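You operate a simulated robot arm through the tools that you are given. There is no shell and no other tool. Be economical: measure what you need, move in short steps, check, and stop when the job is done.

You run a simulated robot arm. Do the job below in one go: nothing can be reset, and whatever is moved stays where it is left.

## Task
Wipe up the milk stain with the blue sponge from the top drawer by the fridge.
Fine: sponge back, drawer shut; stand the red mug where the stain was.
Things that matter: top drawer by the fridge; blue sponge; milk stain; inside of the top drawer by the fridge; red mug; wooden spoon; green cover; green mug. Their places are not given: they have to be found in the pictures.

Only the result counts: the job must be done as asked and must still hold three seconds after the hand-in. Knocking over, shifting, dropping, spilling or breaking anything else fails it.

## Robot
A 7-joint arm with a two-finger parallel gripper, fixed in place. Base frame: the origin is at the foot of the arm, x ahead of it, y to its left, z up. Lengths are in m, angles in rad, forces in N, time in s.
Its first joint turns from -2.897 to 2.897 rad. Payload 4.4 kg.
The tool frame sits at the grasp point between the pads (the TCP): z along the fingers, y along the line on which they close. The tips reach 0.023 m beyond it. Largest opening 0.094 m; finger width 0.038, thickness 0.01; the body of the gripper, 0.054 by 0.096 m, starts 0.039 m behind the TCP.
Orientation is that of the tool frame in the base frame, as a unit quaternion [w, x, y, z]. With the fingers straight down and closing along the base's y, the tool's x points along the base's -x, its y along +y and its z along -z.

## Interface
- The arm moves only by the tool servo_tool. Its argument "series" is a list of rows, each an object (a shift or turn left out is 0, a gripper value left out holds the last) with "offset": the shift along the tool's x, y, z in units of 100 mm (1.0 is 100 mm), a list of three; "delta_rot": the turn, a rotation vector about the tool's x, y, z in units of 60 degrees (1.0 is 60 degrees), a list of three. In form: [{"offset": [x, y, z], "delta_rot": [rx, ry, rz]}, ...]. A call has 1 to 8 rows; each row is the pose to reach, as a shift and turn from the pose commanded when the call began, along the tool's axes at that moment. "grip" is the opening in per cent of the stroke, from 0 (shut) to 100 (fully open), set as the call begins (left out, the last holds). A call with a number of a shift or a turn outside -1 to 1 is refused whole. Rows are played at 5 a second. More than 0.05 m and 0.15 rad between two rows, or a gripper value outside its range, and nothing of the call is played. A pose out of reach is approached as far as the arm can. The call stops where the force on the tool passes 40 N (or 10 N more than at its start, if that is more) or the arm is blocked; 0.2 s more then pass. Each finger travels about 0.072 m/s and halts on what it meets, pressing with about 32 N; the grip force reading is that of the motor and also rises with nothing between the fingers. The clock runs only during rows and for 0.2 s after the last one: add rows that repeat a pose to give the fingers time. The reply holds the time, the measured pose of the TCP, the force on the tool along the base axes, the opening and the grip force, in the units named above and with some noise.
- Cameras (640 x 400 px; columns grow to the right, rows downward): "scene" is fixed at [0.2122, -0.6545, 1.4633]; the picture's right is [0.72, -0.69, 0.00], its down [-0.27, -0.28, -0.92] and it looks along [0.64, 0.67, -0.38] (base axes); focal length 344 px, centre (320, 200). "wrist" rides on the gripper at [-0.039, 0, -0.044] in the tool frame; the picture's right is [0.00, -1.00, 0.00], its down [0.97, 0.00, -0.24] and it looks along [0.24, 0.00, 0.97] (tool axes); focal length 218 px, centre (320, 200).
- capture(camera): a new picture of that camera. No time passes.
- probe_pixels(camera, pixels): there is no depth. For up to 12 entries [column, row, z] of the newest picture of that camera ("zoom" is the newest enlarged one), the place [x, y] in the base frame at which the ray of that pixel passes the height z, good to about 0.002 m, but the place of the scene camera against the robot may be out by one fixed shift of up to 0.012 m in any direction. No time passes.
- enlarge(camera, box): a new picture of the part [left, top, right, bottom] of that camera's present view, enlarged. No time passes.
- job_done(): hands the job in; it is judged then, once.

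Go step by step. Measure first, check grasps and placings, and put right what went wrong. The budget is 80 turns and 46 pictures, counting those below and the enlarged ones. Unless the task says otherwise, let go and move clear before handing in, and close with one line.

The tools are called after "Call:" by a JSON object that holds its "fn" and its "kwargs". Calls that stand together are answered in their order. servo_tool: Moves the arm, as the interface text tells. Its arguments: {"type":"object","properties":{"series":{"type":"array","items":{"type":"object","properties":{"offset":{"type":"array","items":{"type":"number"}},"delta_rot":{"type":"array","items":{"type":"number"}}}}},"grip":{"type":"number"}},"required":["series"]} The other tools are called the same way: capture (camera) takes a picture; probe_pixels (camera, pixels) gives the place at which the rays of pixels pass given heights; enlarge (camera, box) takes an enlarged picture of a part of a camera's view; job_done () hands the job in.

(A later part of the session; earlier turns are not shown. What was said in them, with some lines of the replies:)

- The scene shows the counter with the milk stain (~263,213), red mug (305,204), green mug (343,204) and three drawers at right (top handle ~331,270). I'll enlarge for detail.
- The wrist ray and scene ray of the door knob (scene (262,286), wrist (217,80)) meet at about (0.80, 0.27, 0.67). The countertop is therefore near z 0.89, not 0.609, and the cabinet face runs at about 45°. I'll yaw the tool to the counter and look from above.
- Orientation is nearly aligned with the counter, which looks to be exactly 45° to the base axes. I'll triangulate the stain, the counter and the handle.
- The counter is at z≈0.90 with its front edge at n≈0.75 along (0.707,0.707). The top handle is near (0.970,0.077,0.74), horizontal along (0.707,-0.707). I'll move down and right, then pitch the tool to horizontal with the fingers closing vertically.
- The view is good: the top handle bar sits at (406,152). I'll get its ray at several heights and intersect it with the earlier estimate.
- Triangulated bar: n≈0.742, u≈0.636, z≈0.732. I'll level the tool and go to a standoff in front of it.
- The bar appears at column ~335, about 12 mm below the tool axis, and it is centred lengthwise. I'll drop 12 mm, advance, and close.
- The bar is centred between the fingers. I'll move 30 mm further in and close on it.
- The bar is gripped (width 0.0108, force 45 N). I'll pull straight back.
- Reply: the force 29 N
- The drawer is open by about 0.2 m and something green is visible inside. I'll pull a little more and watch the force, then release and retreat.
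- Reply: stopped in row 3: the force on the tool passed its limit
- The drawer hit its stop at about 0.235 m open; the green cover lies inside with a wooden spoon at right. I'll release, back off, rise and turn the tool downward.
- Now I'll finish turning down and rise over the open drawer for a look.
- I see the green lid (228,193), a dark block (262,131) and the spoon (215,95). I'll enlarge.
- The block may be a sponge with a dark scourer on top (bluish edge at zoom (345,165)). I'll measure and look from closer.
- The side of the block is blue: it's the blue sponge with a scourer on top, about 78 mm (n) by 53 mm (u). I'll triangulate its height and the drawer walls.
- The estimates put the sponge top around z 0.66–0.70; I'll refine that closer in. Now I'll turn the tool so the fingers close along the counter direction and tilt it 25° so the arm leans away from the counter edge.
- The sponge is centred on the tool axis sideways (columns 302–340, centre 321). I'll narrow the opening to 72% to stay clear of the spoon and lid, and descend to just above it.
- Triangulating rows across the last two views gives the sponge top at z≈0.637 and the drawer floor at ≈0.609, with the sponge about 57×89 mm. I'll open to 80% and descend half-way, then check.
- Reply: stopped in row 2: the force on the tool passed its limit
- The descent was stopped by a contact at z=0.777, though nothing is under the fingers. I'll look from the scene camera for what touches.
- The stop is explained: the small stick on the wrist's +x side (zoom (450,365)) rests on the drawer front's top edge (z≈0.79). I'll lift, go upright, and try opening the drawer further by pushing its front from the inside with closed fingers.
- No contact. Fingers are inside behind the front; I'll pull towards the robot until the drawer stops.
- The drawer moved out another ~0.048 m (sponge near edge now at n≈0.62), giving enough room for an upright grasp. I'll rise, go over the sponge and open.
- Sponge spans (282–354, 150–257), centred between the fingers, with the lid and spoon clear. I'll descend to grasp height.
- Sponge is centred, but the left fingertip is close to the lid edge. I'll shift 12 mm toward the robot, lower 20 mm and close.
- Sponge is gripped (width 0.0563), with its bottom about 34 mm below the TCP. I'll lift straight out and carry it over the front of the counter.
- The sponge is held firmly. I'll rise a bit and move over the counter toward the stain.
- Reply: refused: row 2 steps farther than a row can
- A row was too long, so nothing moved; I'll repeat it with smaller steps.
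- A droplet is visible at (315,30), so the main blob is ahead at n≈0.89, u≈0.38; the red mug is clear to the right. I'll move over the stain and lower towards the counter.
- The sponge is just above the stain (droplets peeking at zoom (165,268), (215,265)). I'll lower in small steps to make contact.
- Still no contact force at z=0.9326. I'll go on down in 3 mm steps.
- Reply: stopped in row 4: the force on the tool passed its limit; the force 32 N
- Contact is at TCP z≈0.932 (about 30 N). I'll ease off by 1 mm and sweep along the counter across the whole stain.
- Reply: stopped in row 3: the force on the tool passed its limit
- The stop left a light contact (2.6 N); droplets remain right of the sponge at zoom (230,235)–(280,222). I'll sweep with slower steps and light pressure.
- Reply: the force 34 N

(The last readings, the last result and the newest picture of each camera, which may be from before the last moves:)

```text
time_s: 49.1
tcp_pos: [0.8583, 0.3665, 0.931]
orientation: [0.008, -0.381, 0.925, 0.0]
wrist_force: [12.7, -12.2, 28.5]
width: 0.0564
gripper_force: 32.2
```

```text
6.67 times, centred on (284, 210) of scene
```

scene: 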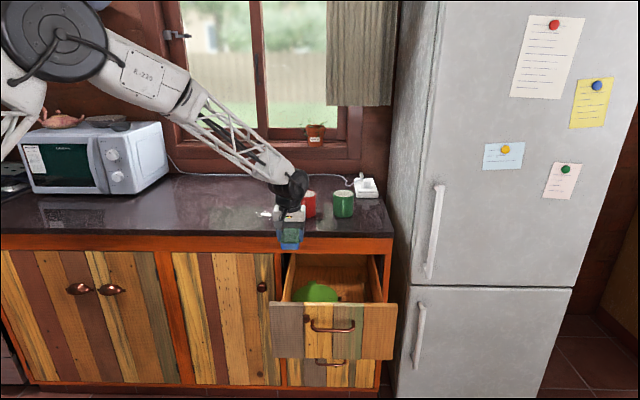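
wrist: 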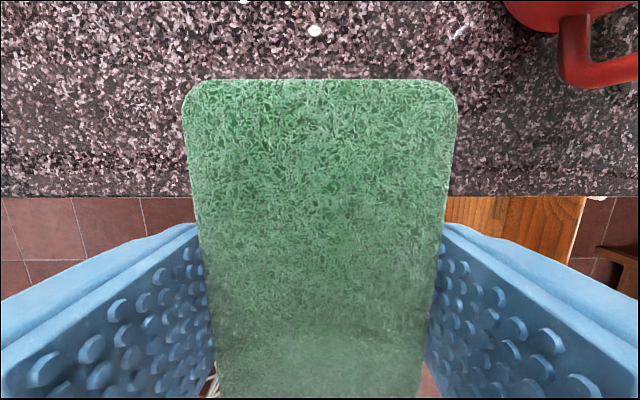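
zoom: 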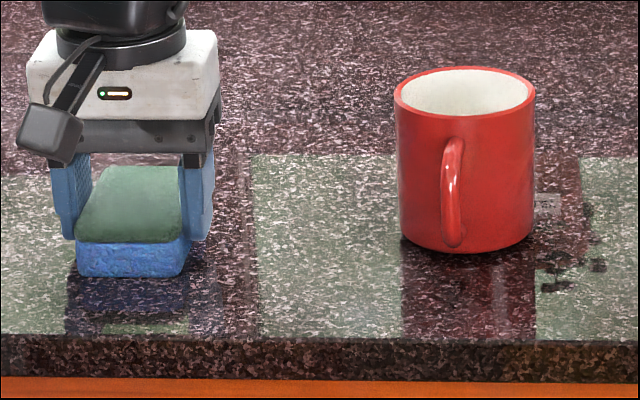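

The visible part looks clean now. One more sweep at a larger n, then I'll lift and check underneath.

Call:
{"fn": "servo_tool", "kwargs": {"series": [{"offset": [-0.12, 0.0, -0.01]}, {"offset": [-0.24, 0.0, -0.01]}, {"offset": [-0.36, 0, -0.01]}, {"offset": [-0.4, -0.15, -0.01]}, {"offset": [-0.4, -0.3, -0.01]}, {"offset": [-0.4, -0.45, -0.01]}, {"offset": [-0.4, -0.6, -0.01]}, {"offset": [-0.4, -0.75, -0.01]}]}}

Call:
{"fn": "servo_tool", "kwargs": {"series": [{"offset": [0, 0, -0.2]}, {"offset": [0.1, 0, -0.5]}, {"offset": [0.5, 0, -0.6]}, {"offset": [0.9, 0, -0.6]}, {"offset": [1, 0, -0.6]}]}}

Call:
{"fn": "enlarge", "kwargs": {"camera": "scene", "box": [220, 180, 316, 240]}}

```text
time_s: 49.4
tcp_pos: [0.8586, 0.3693, 0.9325]
orientation: [0.006, -0.381, 0.924, -0.001]
wrist_force: [0.3, 0.4, 5.0]
width: 0.0566
gripper_force: 32.1
stopped in row 1: the force on the tool passed its limit (the readings are from after the stop); the commanded pose is now the measured one
```

```text
time_s: 50.6
tcp_pos: [0.79, 0.2982, 0.9877]
orientation: [0.006, -0.381, 0.924, -0.001]
wrist_force: [-0.4, 0.0, -0.6]
width: 0.0564
gripper_force: 31.9
```

```text
6.67 times, centred on (268, 210) of scene
```

zoom: 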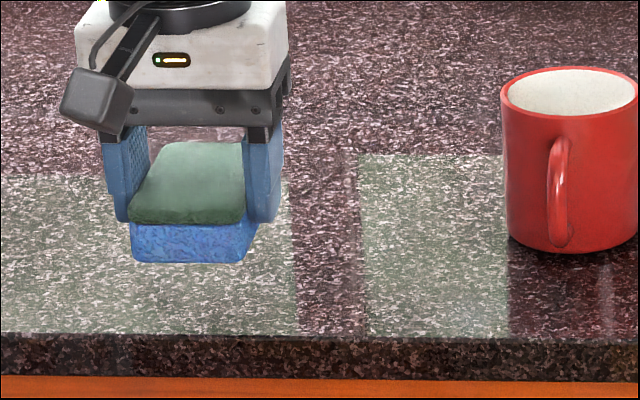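

The visible counter is clean. Now I'll carry the sponge back to above the drawer and check the stain area once the arm has cleared it.

Call:
{"fn": "servo_tool", "kwargs": {"series": [{"offset": [0.3, -0.3, 0]}, {"offset": [0.65, -0.65, 0]}, {"offset": [1, -1, 0]}, {"offset": [1, -1, 0]}]}}

Call:
{"fn": "servo_tool", "kwargs": {"series": [{"offset": [0.12, -0.35, 0]}, {"offset": [0.12, -0.7, 0]}, {"offset": [0.12, -1, 0]}, {"offset": [0.12, -1, 0]}]}}

Call:
{"fn": "servo_tool", "kwargs": {"series": [{"offset": [0, -0.35, 0.1]}, {"offset": [0, -0.7, 0.2]}, {"offset": [0, -1, 0.3]}, {"offset": [0, -1, 0.3]}]}}

Call:
{"fn": "enlarge", "kwargs": {"camera": "scene", "box": [230, 180, 390, 280]}}

```text
time_s: 51.6
tcp_pos: [0.7879, 0.1585, 0.9885]
orientation: [0.006, -0.381, 0.925, -0.001]
wrist_force: [1.2, 0.1, -0.8]
width: 0.0563
gripper_force: 32.4
```

```text
time_s: 52.6
tcp_pos: [0.8493, 0.0782, 0.9905]
orientation: [0.006, -0.381, 0.924, -0.001]
wrist_force: [0.3, -0.1, -0.6]
width: 0.0565
gripper_force: 32.1
```

```text
time_s: 53.6
tcp_pos: [0.9201, 0.0065, 0.9611]
orientation: [0.006, -0.381, 0.925, -0.001]
wrist_force: [-0.5, -0.1, -0.4]
width: 0.0562
gripper_force: 32.1
```

```text
4.00 times, centred on (310, 230) of scene
```

zoom: 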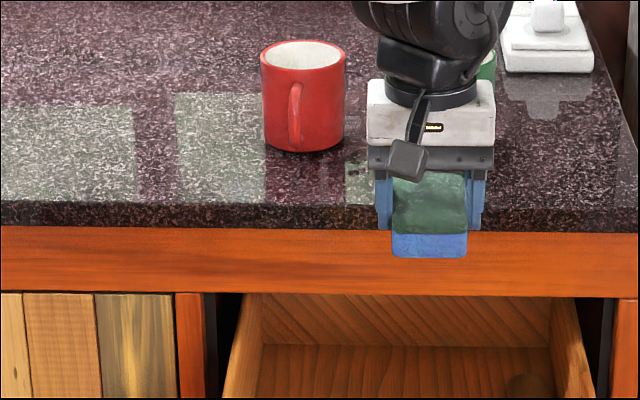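

The stain area (zoom 100–196, 124–152) is clean. I'll lower the sponge back to its place in the drawer.

Call:
{"fn": "servo_tool", "kwargs": {"series": [{"offset": [-0.02, -0.3, 0.2]}, {"offset": [-0.02, -0.53, 0.5]}, {"offset": [-0.02, -0.53, 0.8]}, {"offset": [-0.02, -0.53, 1]}, {"offset": [-0.02, -0.53, 1]}]}}

Call:
{"fn": "servo_tool", "kwargs": {"series": [{"offset": [0, 0, 0.35]}, {"offset": [0, 0, 0.7]}, {"offset": [0, 0, 1]}, {"offset": [0, 0, 1]}]}}

Call:
{"fn": "servo_tool", "kwargs": {"series": [{"offset": [0, 0, 0.3]}, {"offset": [0, 0, 0.6]}, {"offset": [0, 0, 0.9]}, {"offset": [0, 0, 1]}, {"offset": [0, 0, 1]}]}}

```text
time_s: 54.8
tcp_pos: [0.9584, -0.0301, 0.8624]
orientation: [0.006, -0.381, 0.924, -0.002]
wrist_force: [0.0, 0.5, 0.2]
width: 0.0564
gripper_force: 32.2
```

```text
time_s: 55.8
tcp_pos: [0.9603, -0.0324, 0.7605]
orientation: [0.006, -0.381, 0.924, -0.001]
wrist_force: [-0.5, -0.1, 0.8]
width: 0.056
gripper_force: 31.8
```

```text
time_s: 57.0
tcp_pos: [0.9602, -0.0328, 0.6613]
orientation: [0.006, -0.381, 0.924, -0.001]
wrist_force: [0.3, -0.7, 0.3]
width: 0.0563
gripper_force: 31.9
```

Call:
{"fn": "servo_tool", "kwargs": {"series": [{"offset": [0, 0, 0.06]}, {"offset": [0, 0, 0.12]}, {"offset": [0, 0, 0.17]}, {"offset": [0, 0, 0.17]}]}}

Call:
{"fn": "servo_tool", "kwargs": {"series": [{"offset": [0, 0, 0]}, {"offset": [0, 0, 0]}, {"offset": [0, 0, 0]}], "grip": 80}}

Call:
{"fn": "servo_tool", "kwargs": {"series": [{"offset": [0, 0, -0.3]}, {"offset": [0, 0, -0.65]}, {"offset": [0, 0, -1]}, {"offset": [0, 0, -1]}]}}

Call:
{"fn": "capture", "kwargs": {"camera": "wrist"}}

```text
time_s: 58.0
tcp_pos: [0.9634, -0.031, 0.6451]
orientation: [0.006, -0.38, 0.925, -0.001]
wrist_force: [-0.2, 0.3, -1.2]
width: 0.0562
gripper_force: 32.2
```

```text
time_s: 58.8
tcp_pos: [0.9623, -0.0306, 0.6462]
orientation: [0.006, -0.381, 0.925, -0.001]
wrist_force: [0.1, -0.2, -0.3]
width: 0.0751
gripper_force: 0.1
```

```text
time_s: 59.8
tcp_pos: [0.9584, -0.0288, 0.747]
orientation: [0.006, -0.381, 0.925, -0.001]
wrist_force: [-0.6, 0.1, 0.1]
width: 0.0754
gripper_force: 0.1
```

```text
9 pictures are left
```

wrist: 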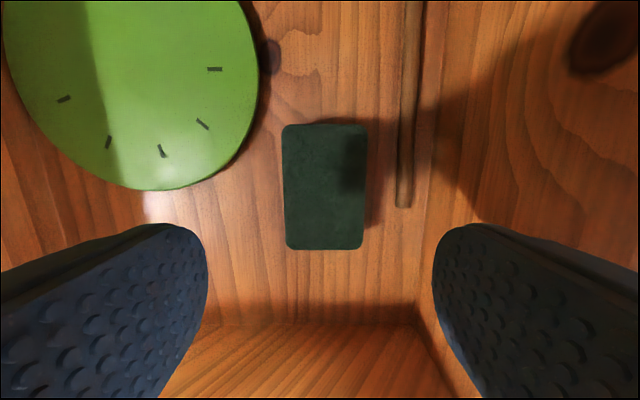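

The sponge is back in place. Now I'll rise out, shut the fingers, move in front of the drawer and level the tool to push the front shut above its handle.

Call:
{"fn": "servo_tool", "kwargs": {"series": [{"offset": [0, 0, -0.35]}, {"offset": [0, 0, -0.7]}, {"offset": [0, 0, -1]}, {"offset": [0, 0, -1]}]}}

Call:
{"fn": "servo_tool", "kwargs": {"series": [{"offset": [0.25, 0.15, -0.1]}, {"offset": [0.5, 0.3, -0.2]}, {"offset": [0.75, 0.45, -0.3]}, {"offset": [1, 0.62, -0.3]}, {"offset": [1, 0.62, -0.3]}], "grip": 0}}

Call:
{"fn": "servo_tool", "kwargs": {"series": [{"offset": [0.35, 0, 0]}, {"offset": [0.7, 0, 0]}, {"offset": [1, 0, 0]}, {"offset": [1, 0, 0]}]}}

Call:
{"fn": "servo_tool", "kwargs": {"series": [{"offset": [0.1, 0, 0], "delta_rot": [0, -0.125, 0]}, {"offset": [0.2, 0, 0], "delta_rot": [0, -0.25, 0]}, {"offset": [0.3, 0, 0], "delta_rot": [0, -0.375, 0]}, {"offset": [0.4, 0, 0], "delta_rot": [0, -0.5, 0]}, {"offset": [0.5, 0, 0], "delta_rot": [0, -0.625, 0]}, {"offset": [0.6, 0, 0], "delta_rot": [0, -0.75, 0]}, {"offset": [0.7, 0, 0], "delta_rot": [0, -0.875, 0]}, {"offset": [0.8, 0, 0], "delta_rot": [0, -1, 0]}]}}

```text
time_s: 60.8
tcp_pos: [0.96, -0.0311, 0.847]
orientation: [0.007, -0.381, 0.925, -0.001]
wrist_force: [-0.1, -0.5, 0.0]
width: 0.0752
gripper_force: 0.0
```

```text
time_s: 62.0
tcp_pos: [0.8448, -0.0561, 0.875]
orientation: [0.005, -0.381, 0.924, 0.0]
wrist_force: [0.5, 0.4, -0.3]
width: 0.0
gripper_force: 31.4
```

```text
time_s: 63.0
tcp_pos: [0.7751, -0.129, 0.8734]
orientation: [0.006, -0.381, 0.925, -0.001]
wrist_force: [0.4, -0.5, 1.0]
width: 0.0
gripper_force: 32.0
```

```text
time_s: 64.8
tcp_pos: [0.718, -0.1839, 0.8712]
orientation: [0.468, -0.332, 0.797, 0.19]
wrist_force: [0.7, 0.5, -0.2]
width: 0.0
gripper_force: 32.3
```

Call:
{"fn": "servo_tool", "kwargs": {"series": [{"offset": [0.18, 0, 0.1], "delta_rot": [0, -0.125, 0]}, {"offset": [0.36, 0, 0.2], "delta_rot": [0, -0.25, 0]}, {"offset": [0.54, 0, 0.3], "delta_rot": [0, -0.375, 0]}, {"offset": [0.72, 0, 0.4], "delta_rot": [0, -0.5, 0]}, {"offset": [0.89, 0, 0.51], "delta_rot": [0, -0.5, 0]}, {"offset": [0.89, 0, 0.51], "delta_rot": [0, -0.5, 0]}]}}

Call:
{"fn": "capture", "kwargs": {"camera": "wrist"}}

```text
time_s: 66.2
tcp_pos: [0.7201, -0.1842, 0.7686]
orientation: [0.658, -0.271, 0.649, 0.269]
wrist_force: [0.8, 0.7, 0.4]
width: 0.0001
gripper_force: 32.3
```

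```text
8 pictures are left
```

wrist: 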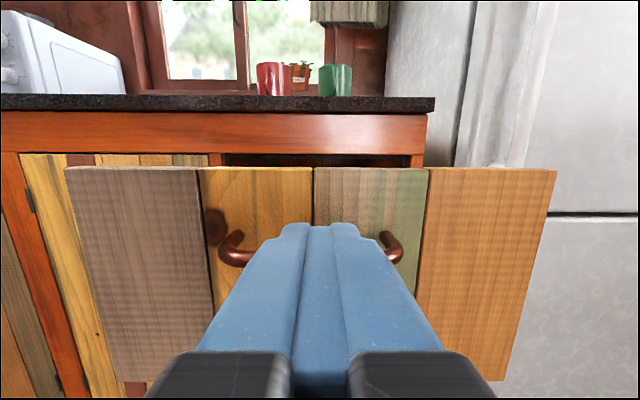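

The front is ahead and its top edge is at z≈0.793; the bar sits just under the fingers. I'll rise 8 mm and push forward.

Call:
{"fn": "servo_tool", "kwargs": {"series": [{"offset": [-0.08, 0, 0.2]}, {"offset": [-0.08, 0, 0.4]}, {"offset": [-0.08, 0, 0.6]}, {"offset": [-0.08, 0, 0.8]}, {"offset": [-0.08, 0, 1]}]}}

Call:
{"fn": "servo_tool", "kwargs": {"series": [{"offset": [0, 0, 0.2]}, {"offset": [0, 0, 0.4]}, {"offset": [0, 0, 0.6]}, {"offset": [0, 0, 0.8]}, {"offset": [0, 0, 1]}]}}

Call:
{"fn": "capture", "kwargs": {"camera": "wrist"}}

```text
time_s: 67.4
tcp_pos: [0.7875, -0.1137, 0.7778]
orientation: [0.658, -0.27, 0.65, 0.268]
wrist_force: [-0.4, -1.5, -0.2]
width: 0.0
gripper_force: 32.3
```

```text
time_s: 68.6
tcp_pos: [0.8625, -0.0418, 0.7803]
orientation: [0.658, -0.271, 0.65, 0.269]
wrist_force: [0.5, -0.6, 0.4]
width: 0.0
gripper_force: 32.1
```

```text
7 pictures are left
```

wrist: 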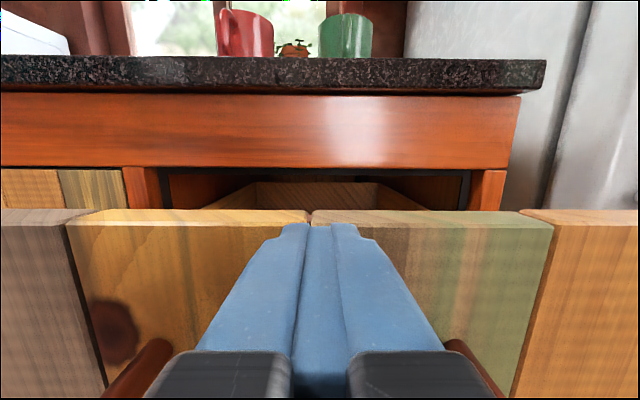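

The panel is moving in with the fingers. I'll continue pushing until it closes.

Call:
{"fn": "servo_tool", "kwargs": {"series": [{"offset": [0.02, 0, 0.2]}, {"offset": [0.02, 0, 0.4]}, {"offset": [0.02, 0, 0.6]}, {"offset": [0.02, 0, 0.8]}, {"offset": [0.02, 0, 1]}]}}

Call:
{"fn": "servo_tool", "kwargs": {"series": [{"offset": [0, 0, 0.12]}, {"offset": [0, 0, 0.24]}, {"offset": [0, 0, 0.36]}, {"offset": [0, 0, 0.48]}, {"offset": [0, 0, 0.6]}, {"offset": [0, 0, 0.7]}, {"offset": [0, 0, 0.8]}, {"offset": [0, 0, 0.9]}]}}

Call:
{"fn": "capture", "kwargs": {"camera": "wrist"}}

```text
time_s: 69.8
tcp_pos: [0.9302, 0.0277, 0.7782]
orientation: [0.657, -0.27, 0.65, 0.269]
wrist_force: [0.2, 0.7, 0.4]
width: 0.0
gripper_force: 32.0
```

```text
time_s: 71.5
tcp_pos: [0.9874, 0.0831, 0.7789]
orientation: [0.658, -0.27, 0.649, 0.27]
wrist_force: [-28.8, -14.1, 13.5]
width: 0.0001
gripper_force: 31.5
stopped in row 8: the force on the tool passed its limit (the readings are from after the stop); the commanded pose is now the measured one
```

```text
6 pictures are left
```

wrist: 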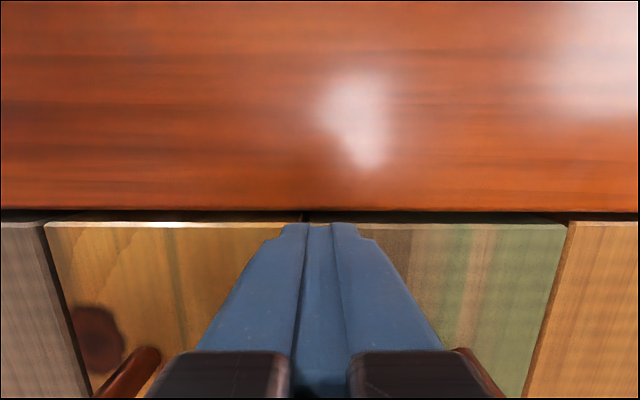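

The drawer is shut (hard stop at n=0.757, gap line closed). I'll back away, rise and tilt the tool towards the red mug, opening the gripper.

Call:
{"fn": "servo_tool", "kwargs": {"series": [{"offset": [0, 0, -0.3]}, {"offset": [0, 0, -0.65]}, {"offset": [0, 0, -1]}, {"offset": [0, 0, -1]}]}}

Call:
{"fn": "servo_tool", "kwargs": {"series": [{"offset": [0, 0, -0.4]}, {"offset": [-0.1, 0, -0.8]}, {"offset": [-0.4, 0, -0.8]}, {"offset": [-0.8, 0, -0.8]}, {"offset": [-0.8, 0, -0.8]}]}}

Call:
{"fn": "servo_tool", "kwargs": {"series": [{"offset": [-0.15, 0, 0], "delta_rot": [0, 0.113, 0]}, {"offset": [-0.3, 0, 0], "delta_rot": [0, 0.226, 0]}, {"offset": [-0.45, 0, 0], "delta_rot": [0, 0.339, 0]}, {"offset": [-0.6, 0, 0], "delta_rot": [0, 0.452, 0]}, {"offset": [-0.75, 0, 0], "delta_rot": [0, 0.565, 0]}, {"offset": [-0.9, 0, 0], "delta_rot": [0, 0.678, 0]}, {"offset": [-1, 0, 0], "delta_rot": [0, 0.79, 0]}, {"offset": [-1, 0, 0], "delta_rot": [0, 0.9, 0]}], "grip": 100}}

Call:
{"fn": "servo_tool", "kwargs": {"series": [{"offset": [-0.2, 0.25, -0.27], "delta_rot": [0, 0.1, 0]}, {"offset": [-0.4, 0.5, -0.54], "delta_rot": [0, 0.19, 0]}, {"offset": [-0.59, 0.8, -0.81], "delta_rot": [0, 0.19, 0]}, {"offset": [-0.59, 1, -0.81], "delta_rot": [0, 0.19, 0]}, {"offset": [-0.59, 1, -0.81], "delta_rot": [0, 0.19, 0]}]}}

Call:
{"fn": "capture", "kwargs": {"camera": "wrist"}}

```text
time_s: 72.5
tcp_pos: [0.9164, 0.0146, 0.7744]
orientation: [0.658, -0.271, 0.649, 0.27]
wrist_force: [0.2, 0.5, 0.5]
width: 0.0
gripper_force: 32.1
```

```text
time_s: 73.7
tcp_pos: [0.8607, -0.0428, 0.8565]
orientation: [0.658, -0.27, 0.65, 0.269]
wrist_force: [0.3, -1.2, -0.3]
width: 0.0
gripper_force: 32.1
```

```text
time_s: 75.5
tcp_pos: [0.8591, -0.0444, 0.9535]
orientation: [0.291, -0.362, 0.878, 0.117]
wrist_force: [0.2, 0.8, -0.1]
width: 0.0941
gripper_force: 0.0
```

```text
time_s: 76.7
tcp_pos: [0.7856, 0.0247, 1.057]
orientation: [0.203, -0.372, 0.902, 0.08]
wrist_force: [0.5, -0.8, -0.2]
width: 0.094
gripper_force: 0.0
```

```text
5 pictures are left
```

wrist: 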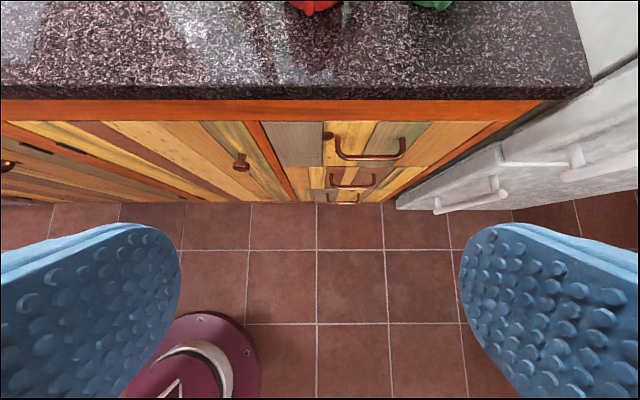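

The mug is almost centred (column ~315, u≈0.532, front bottom edge n≈0.86). I'll move closer to get a full view of it.

Call:
{"fn": "servo_tool", "kwargs": {"series": [{"offset": [-0.3, 0.06, 0.14]}, {"offset": [-0.6, 0.06, 0.28]}, {"offset": [-0.906, 0.06, 0.42]}, {"offset": [-0.906, 0.06, 0.42]}]}}

Call:
{"fn": "servo_tool", "kwargs": {"series": [{"offset": [-0.3, 0, 0.14]}, {"offset": [-0.6, 0, 0.28]}, {"offset": [-0.6, 0, 0.28]}]}}

Call:
{"fn": "capture", "kwargs": {"camera": "wrist"}}

```text
time_s: 77.7
tcp_pos: [0.8537, 0.1015, 1.0559]
orientation: [0.203, -0.373, 0.902, 0.08]
wrist_force: [0.3, 0.2, 0.2]
width: 0.0939
gripper_force: 0.1
```

```text
time_s: 78.5
tcp_pos: [0.8971, 0.1467, 1.0572]
orientation: [0.203, -0.373, 0.902, 0.08]
wrist_force: [0.7, 0.1, -1.2]
width: 0.0939
gripper_force: 0.0
```

```text
4 pictures are left
```

wrist: 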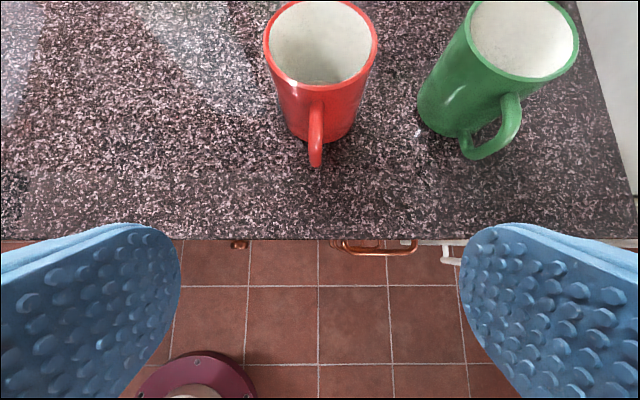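

Rim spans columns 264–378 (centre 321, so aligned in u); centre n≈0.898, rim z≈0.98. I'll move over it at height and check the reach before descending.

Call:
{"fn": "servo_tool", "kwargs": {"series": [{"offset": [-0.3, 0, 0.14]}, {"offset": [-0.6, 0, 0.28]}, {"offset": [-0.906, 0, 0.42]}, {"offset": [-0.906, 0, 0.42]}]}}

Call:
{"fn": "servo_tool", "kwargs": {"series": [{"offset": [-0.25, 0, 0.12]}, {"offset": [-0.5, 0, 0.23]}, {"offset": [-0.5, 0, 0.23]}]}}

```text
time_s: 79.5
tcp_pos: [0.9706, 0.2214, 1.0568]
orientation: [0.203, -0.373, 0.902, 0.08]
wrist_force: [-0.2, 0.6, 0.9]
width: 0.0941
gripper_force: 0.1
```

```text
time_s: 80.3
tcp_pos: [1.01, 0.2577, 1.0591]
orientation: [0.202, -0.373, 0.902, 0.08]
wrist_force: [-0.4, 0.2, 0.7]
width: 0.094
gripper_force: 0.1
```

Reached n=0.896, u=0.532. I'll descend vertically around the mug.

Call:
{"fn": "servo_tool", "kwargs": {"series": [{"offset": [0.08, 0, 0.16]}, {"offset": [0.16, 0, 0.33]}, {"offset": [0.23, 0, 0.5]}, {"offset": [0.31, 0, 0.66]}, {"offset": [0.39, 0, 0.825]}, {"offset": [0.39, 0, 0.825]}]}}

Call:
{"fn": "capture", "kwargs": {"camera": "wrist"}}

```text
time_s: 81.7
tcp_pos: [1.009, 0.2565, 0.9674]
orientation: [0.204, -0.373, 0.902, 0.081]
wrist_force: [0.0, 0.6, -0.3]
width: 0.094
gripper_force: 0.2
```

```text
3 pictures are left
```

wrist: 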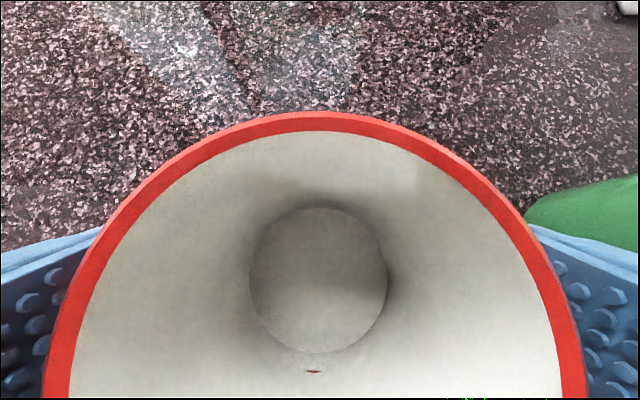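

The mug sits centred between the fingers. I'll close on it.

Call:
{"fn": "servo_tool", "kwargs": {"series": [{"offset": [0, 0, 0]}, {"offset": [0, 0, 0]}, {"offset": [0, 0, 0]}], "grip": 0}}

Call:
{"fn": "servo_tool", "kwargs": {"series": [{"offset": [-0.04, 0, -0.09]}, {"offset": [-0.08, 0, -0.18]}, {"offset": [-0.13, 0, -0.27]}, {"offset": [-0.13, 0, -0.27]}]}}

```text
time_s: 82.5
tcp_pos: [1.0091, 0.2561, 0.9665]
orientation: [0.203, -0.373, 0.902, 0.081]
wrist_force: [-0.5, 1.2, 0.4]
width: 0.0798
gripper_force: 32.2
```

```text
time_s: 83.5
tcp_pos: [1.0103, 0.2581, 0.9965]
orientation: [0.203, -0.373, 0.902, 0.081]
wrist_force: [-0.5, -0.2, -3.0]
width: 0.0797
gripper_force: 31.8
```

The mug is held (width 0.0797, −3 N). I'll carry it 0.151 m along the counter to the stain spot.

Call:
{"fn": "servo_tool", "kwargs": {"series": [{"offset": [0, 0.15, 0]}, {"offset": [0, 0.35, 0]}, {"offset": [0, 0.6, 0]}, {"offset": [0, 0.8, 0]}, {"offset": [0, 0.8, 0]}]}}

Call:
{"fn": "servo_tool", "kwargs": {"series": [{"offset": [0, 0.2, 0]}, {"offset": [0, 0.45, 0]}, {"offset": [0, 0.6, 0]}, {"offset": [0, 0.71, 0]}, {"offset": [0, 0.71, 0]}]}}

```text
time_s: 84.7
tcp_pos: [0.9538, 0.3121, 0.9955]
orientation: [0.203, -0.372, 0.902, 0.08]
wrist_force: [-0.1, -0.4, -3.1]
width: 0.0795
gripper_force: 32.1
```

```text
time_s: 85.9
tcp_pos: [0.9016, 0.3648, 0.9953]
orientation: [0.203, -0.373, 0.902, 0.08]
wrist_force: [-0.4, -0.3, -3.1]
width: 0.0794
gripper_force: 31.7
```

At n=0.8955, u=0.380, right on the stain position. I'll lower 28 mm to the surface.

Call:
{"fn": "servo_tool", "kwargs": {"series": [{"offset": [0.04, 0, 0.09]}, {"offset": [0.08, 0, 0.18]}, {"offset": [0.12, 0, 0.255]}, {"offset": [0.12, 0, 0.255]}]}}

Call:
{"fn": "servo_tool", "kwargs": {"series": [{"offset": [0.004, 0, 0.01]}, {"offset": [0.004, 0, 0.01]}]}}

```text
time_s: 86.9
tcp_pos: [0.9042, 0.3632, 0.9664]
orientation: [0.204, -0.372, 0.902, 0.08]
wrist_force: [-0.5, -0.3, -2.3]
width: 0.0794
gripper_force: 32.4
```

```text
time_s: 87.5
tcp_pos: [0.903, 0.3646, 0.9663]
orientation: [0.202, -0.373, 0.902, 0.08]
wrist_force: [0.4, -2.3, 1.5]
width: 0.0797
gripper_force: 32.2
```

Contact: the force went from −3 N to +1.5 N. I'll release and rise straight up clear of the mug.

Call:
{"fn": "servo_tool", "kwargs": {"series": [{"offset": [0, 0, 0]}, {"offset": [0, 0, 0]}, {"offset": [0, 0, 0]}], "grip": 100}}

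Call:
{"fn": "servo_tool", "kwargs": {"series": [{"offset": [-0.08, 0, -0.17]}, {"offset": [-0.16, 0, -0.35]}, {"offset": [-0.25, 0, -0.54]}, {"offset": [-0.34, 0, -0.72]}, {"offset": [-0.42, 0, -0.9]}, {"offset": [-0.42, 0, -0.9]}]}}

Call:
{"fn": "servo_tool", "kwargs": {"series": [{"offset": [0.3, 0, -0.14]}, {"offset": [0.6, 0, -0.28]}, {"offset": [0.9, 0, -0.42]}, {"offset": [0.9, 0, -0.42]}]}}

Call:
{"fn": "capture", "kwargs": {"camera": "scene"}}

```text
time_s: 88.3
tcp_pos: [0.9022, 0.363, 0.9653]
orientation: [0.203, -0.373, 0.902, 0.08]
wrist_force: [0.6, -0.4, -0.4]
width: 0.0939
gripper_force: 0.0
```

```text
time_s: 89.7
tcp_pos: [0.9034, 0.3656, 1.0642]
orientation: [0.203, -0.373, 0.902, 0.081]
wrist_force: [-0.6, -0.6, 0.1]
width: 0.0939
gripper_force: 0.1
```

```text
time_s: 90.7
tcp_pos: [0.833, 0.2939, 1.0643]
orientation: [0.203, -0.372, 0.902, 0.08]
wrist_force: [0.4, 0.1, 0.1]
width: 0.0939
gripper_force: 0.1
```

```text
2 pictures are left
```

scene: 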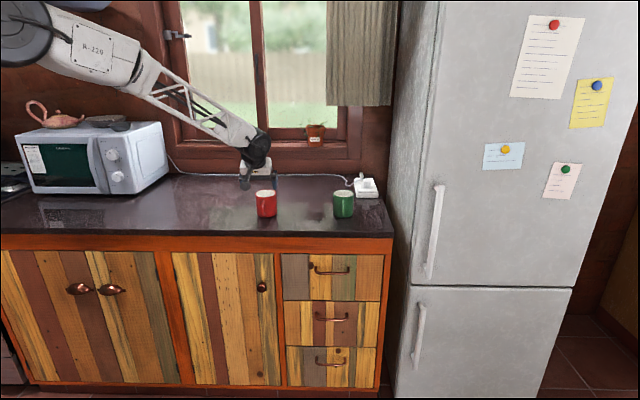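

The mug stands at (266,216), right on the stain's place, and the drawer looks shut. One close check.

Call:
{"fn": "enlarge", "kwargs": {"camera": "scene", "box": [240, 190, 400, 290]}}

```text
4.00 times, centred on (320, 240) of scene
```

zoom: 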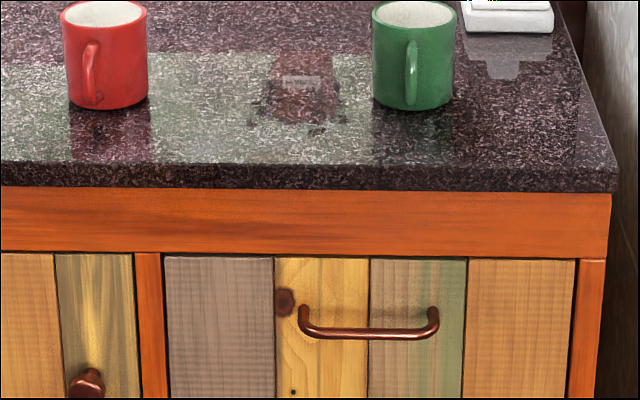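

The drawer is flush as at the start, the mug is upright on the stain spot, and the counter is clean. Handing in.

Call:
{"fn": "job_done", "kwargs": {}}

```text
The job is handed in.
```

The milk stain is wiped up, the blue sponge is back in the top drawer by the fridge with the drawer shut, and the red mug stands where the stain was.
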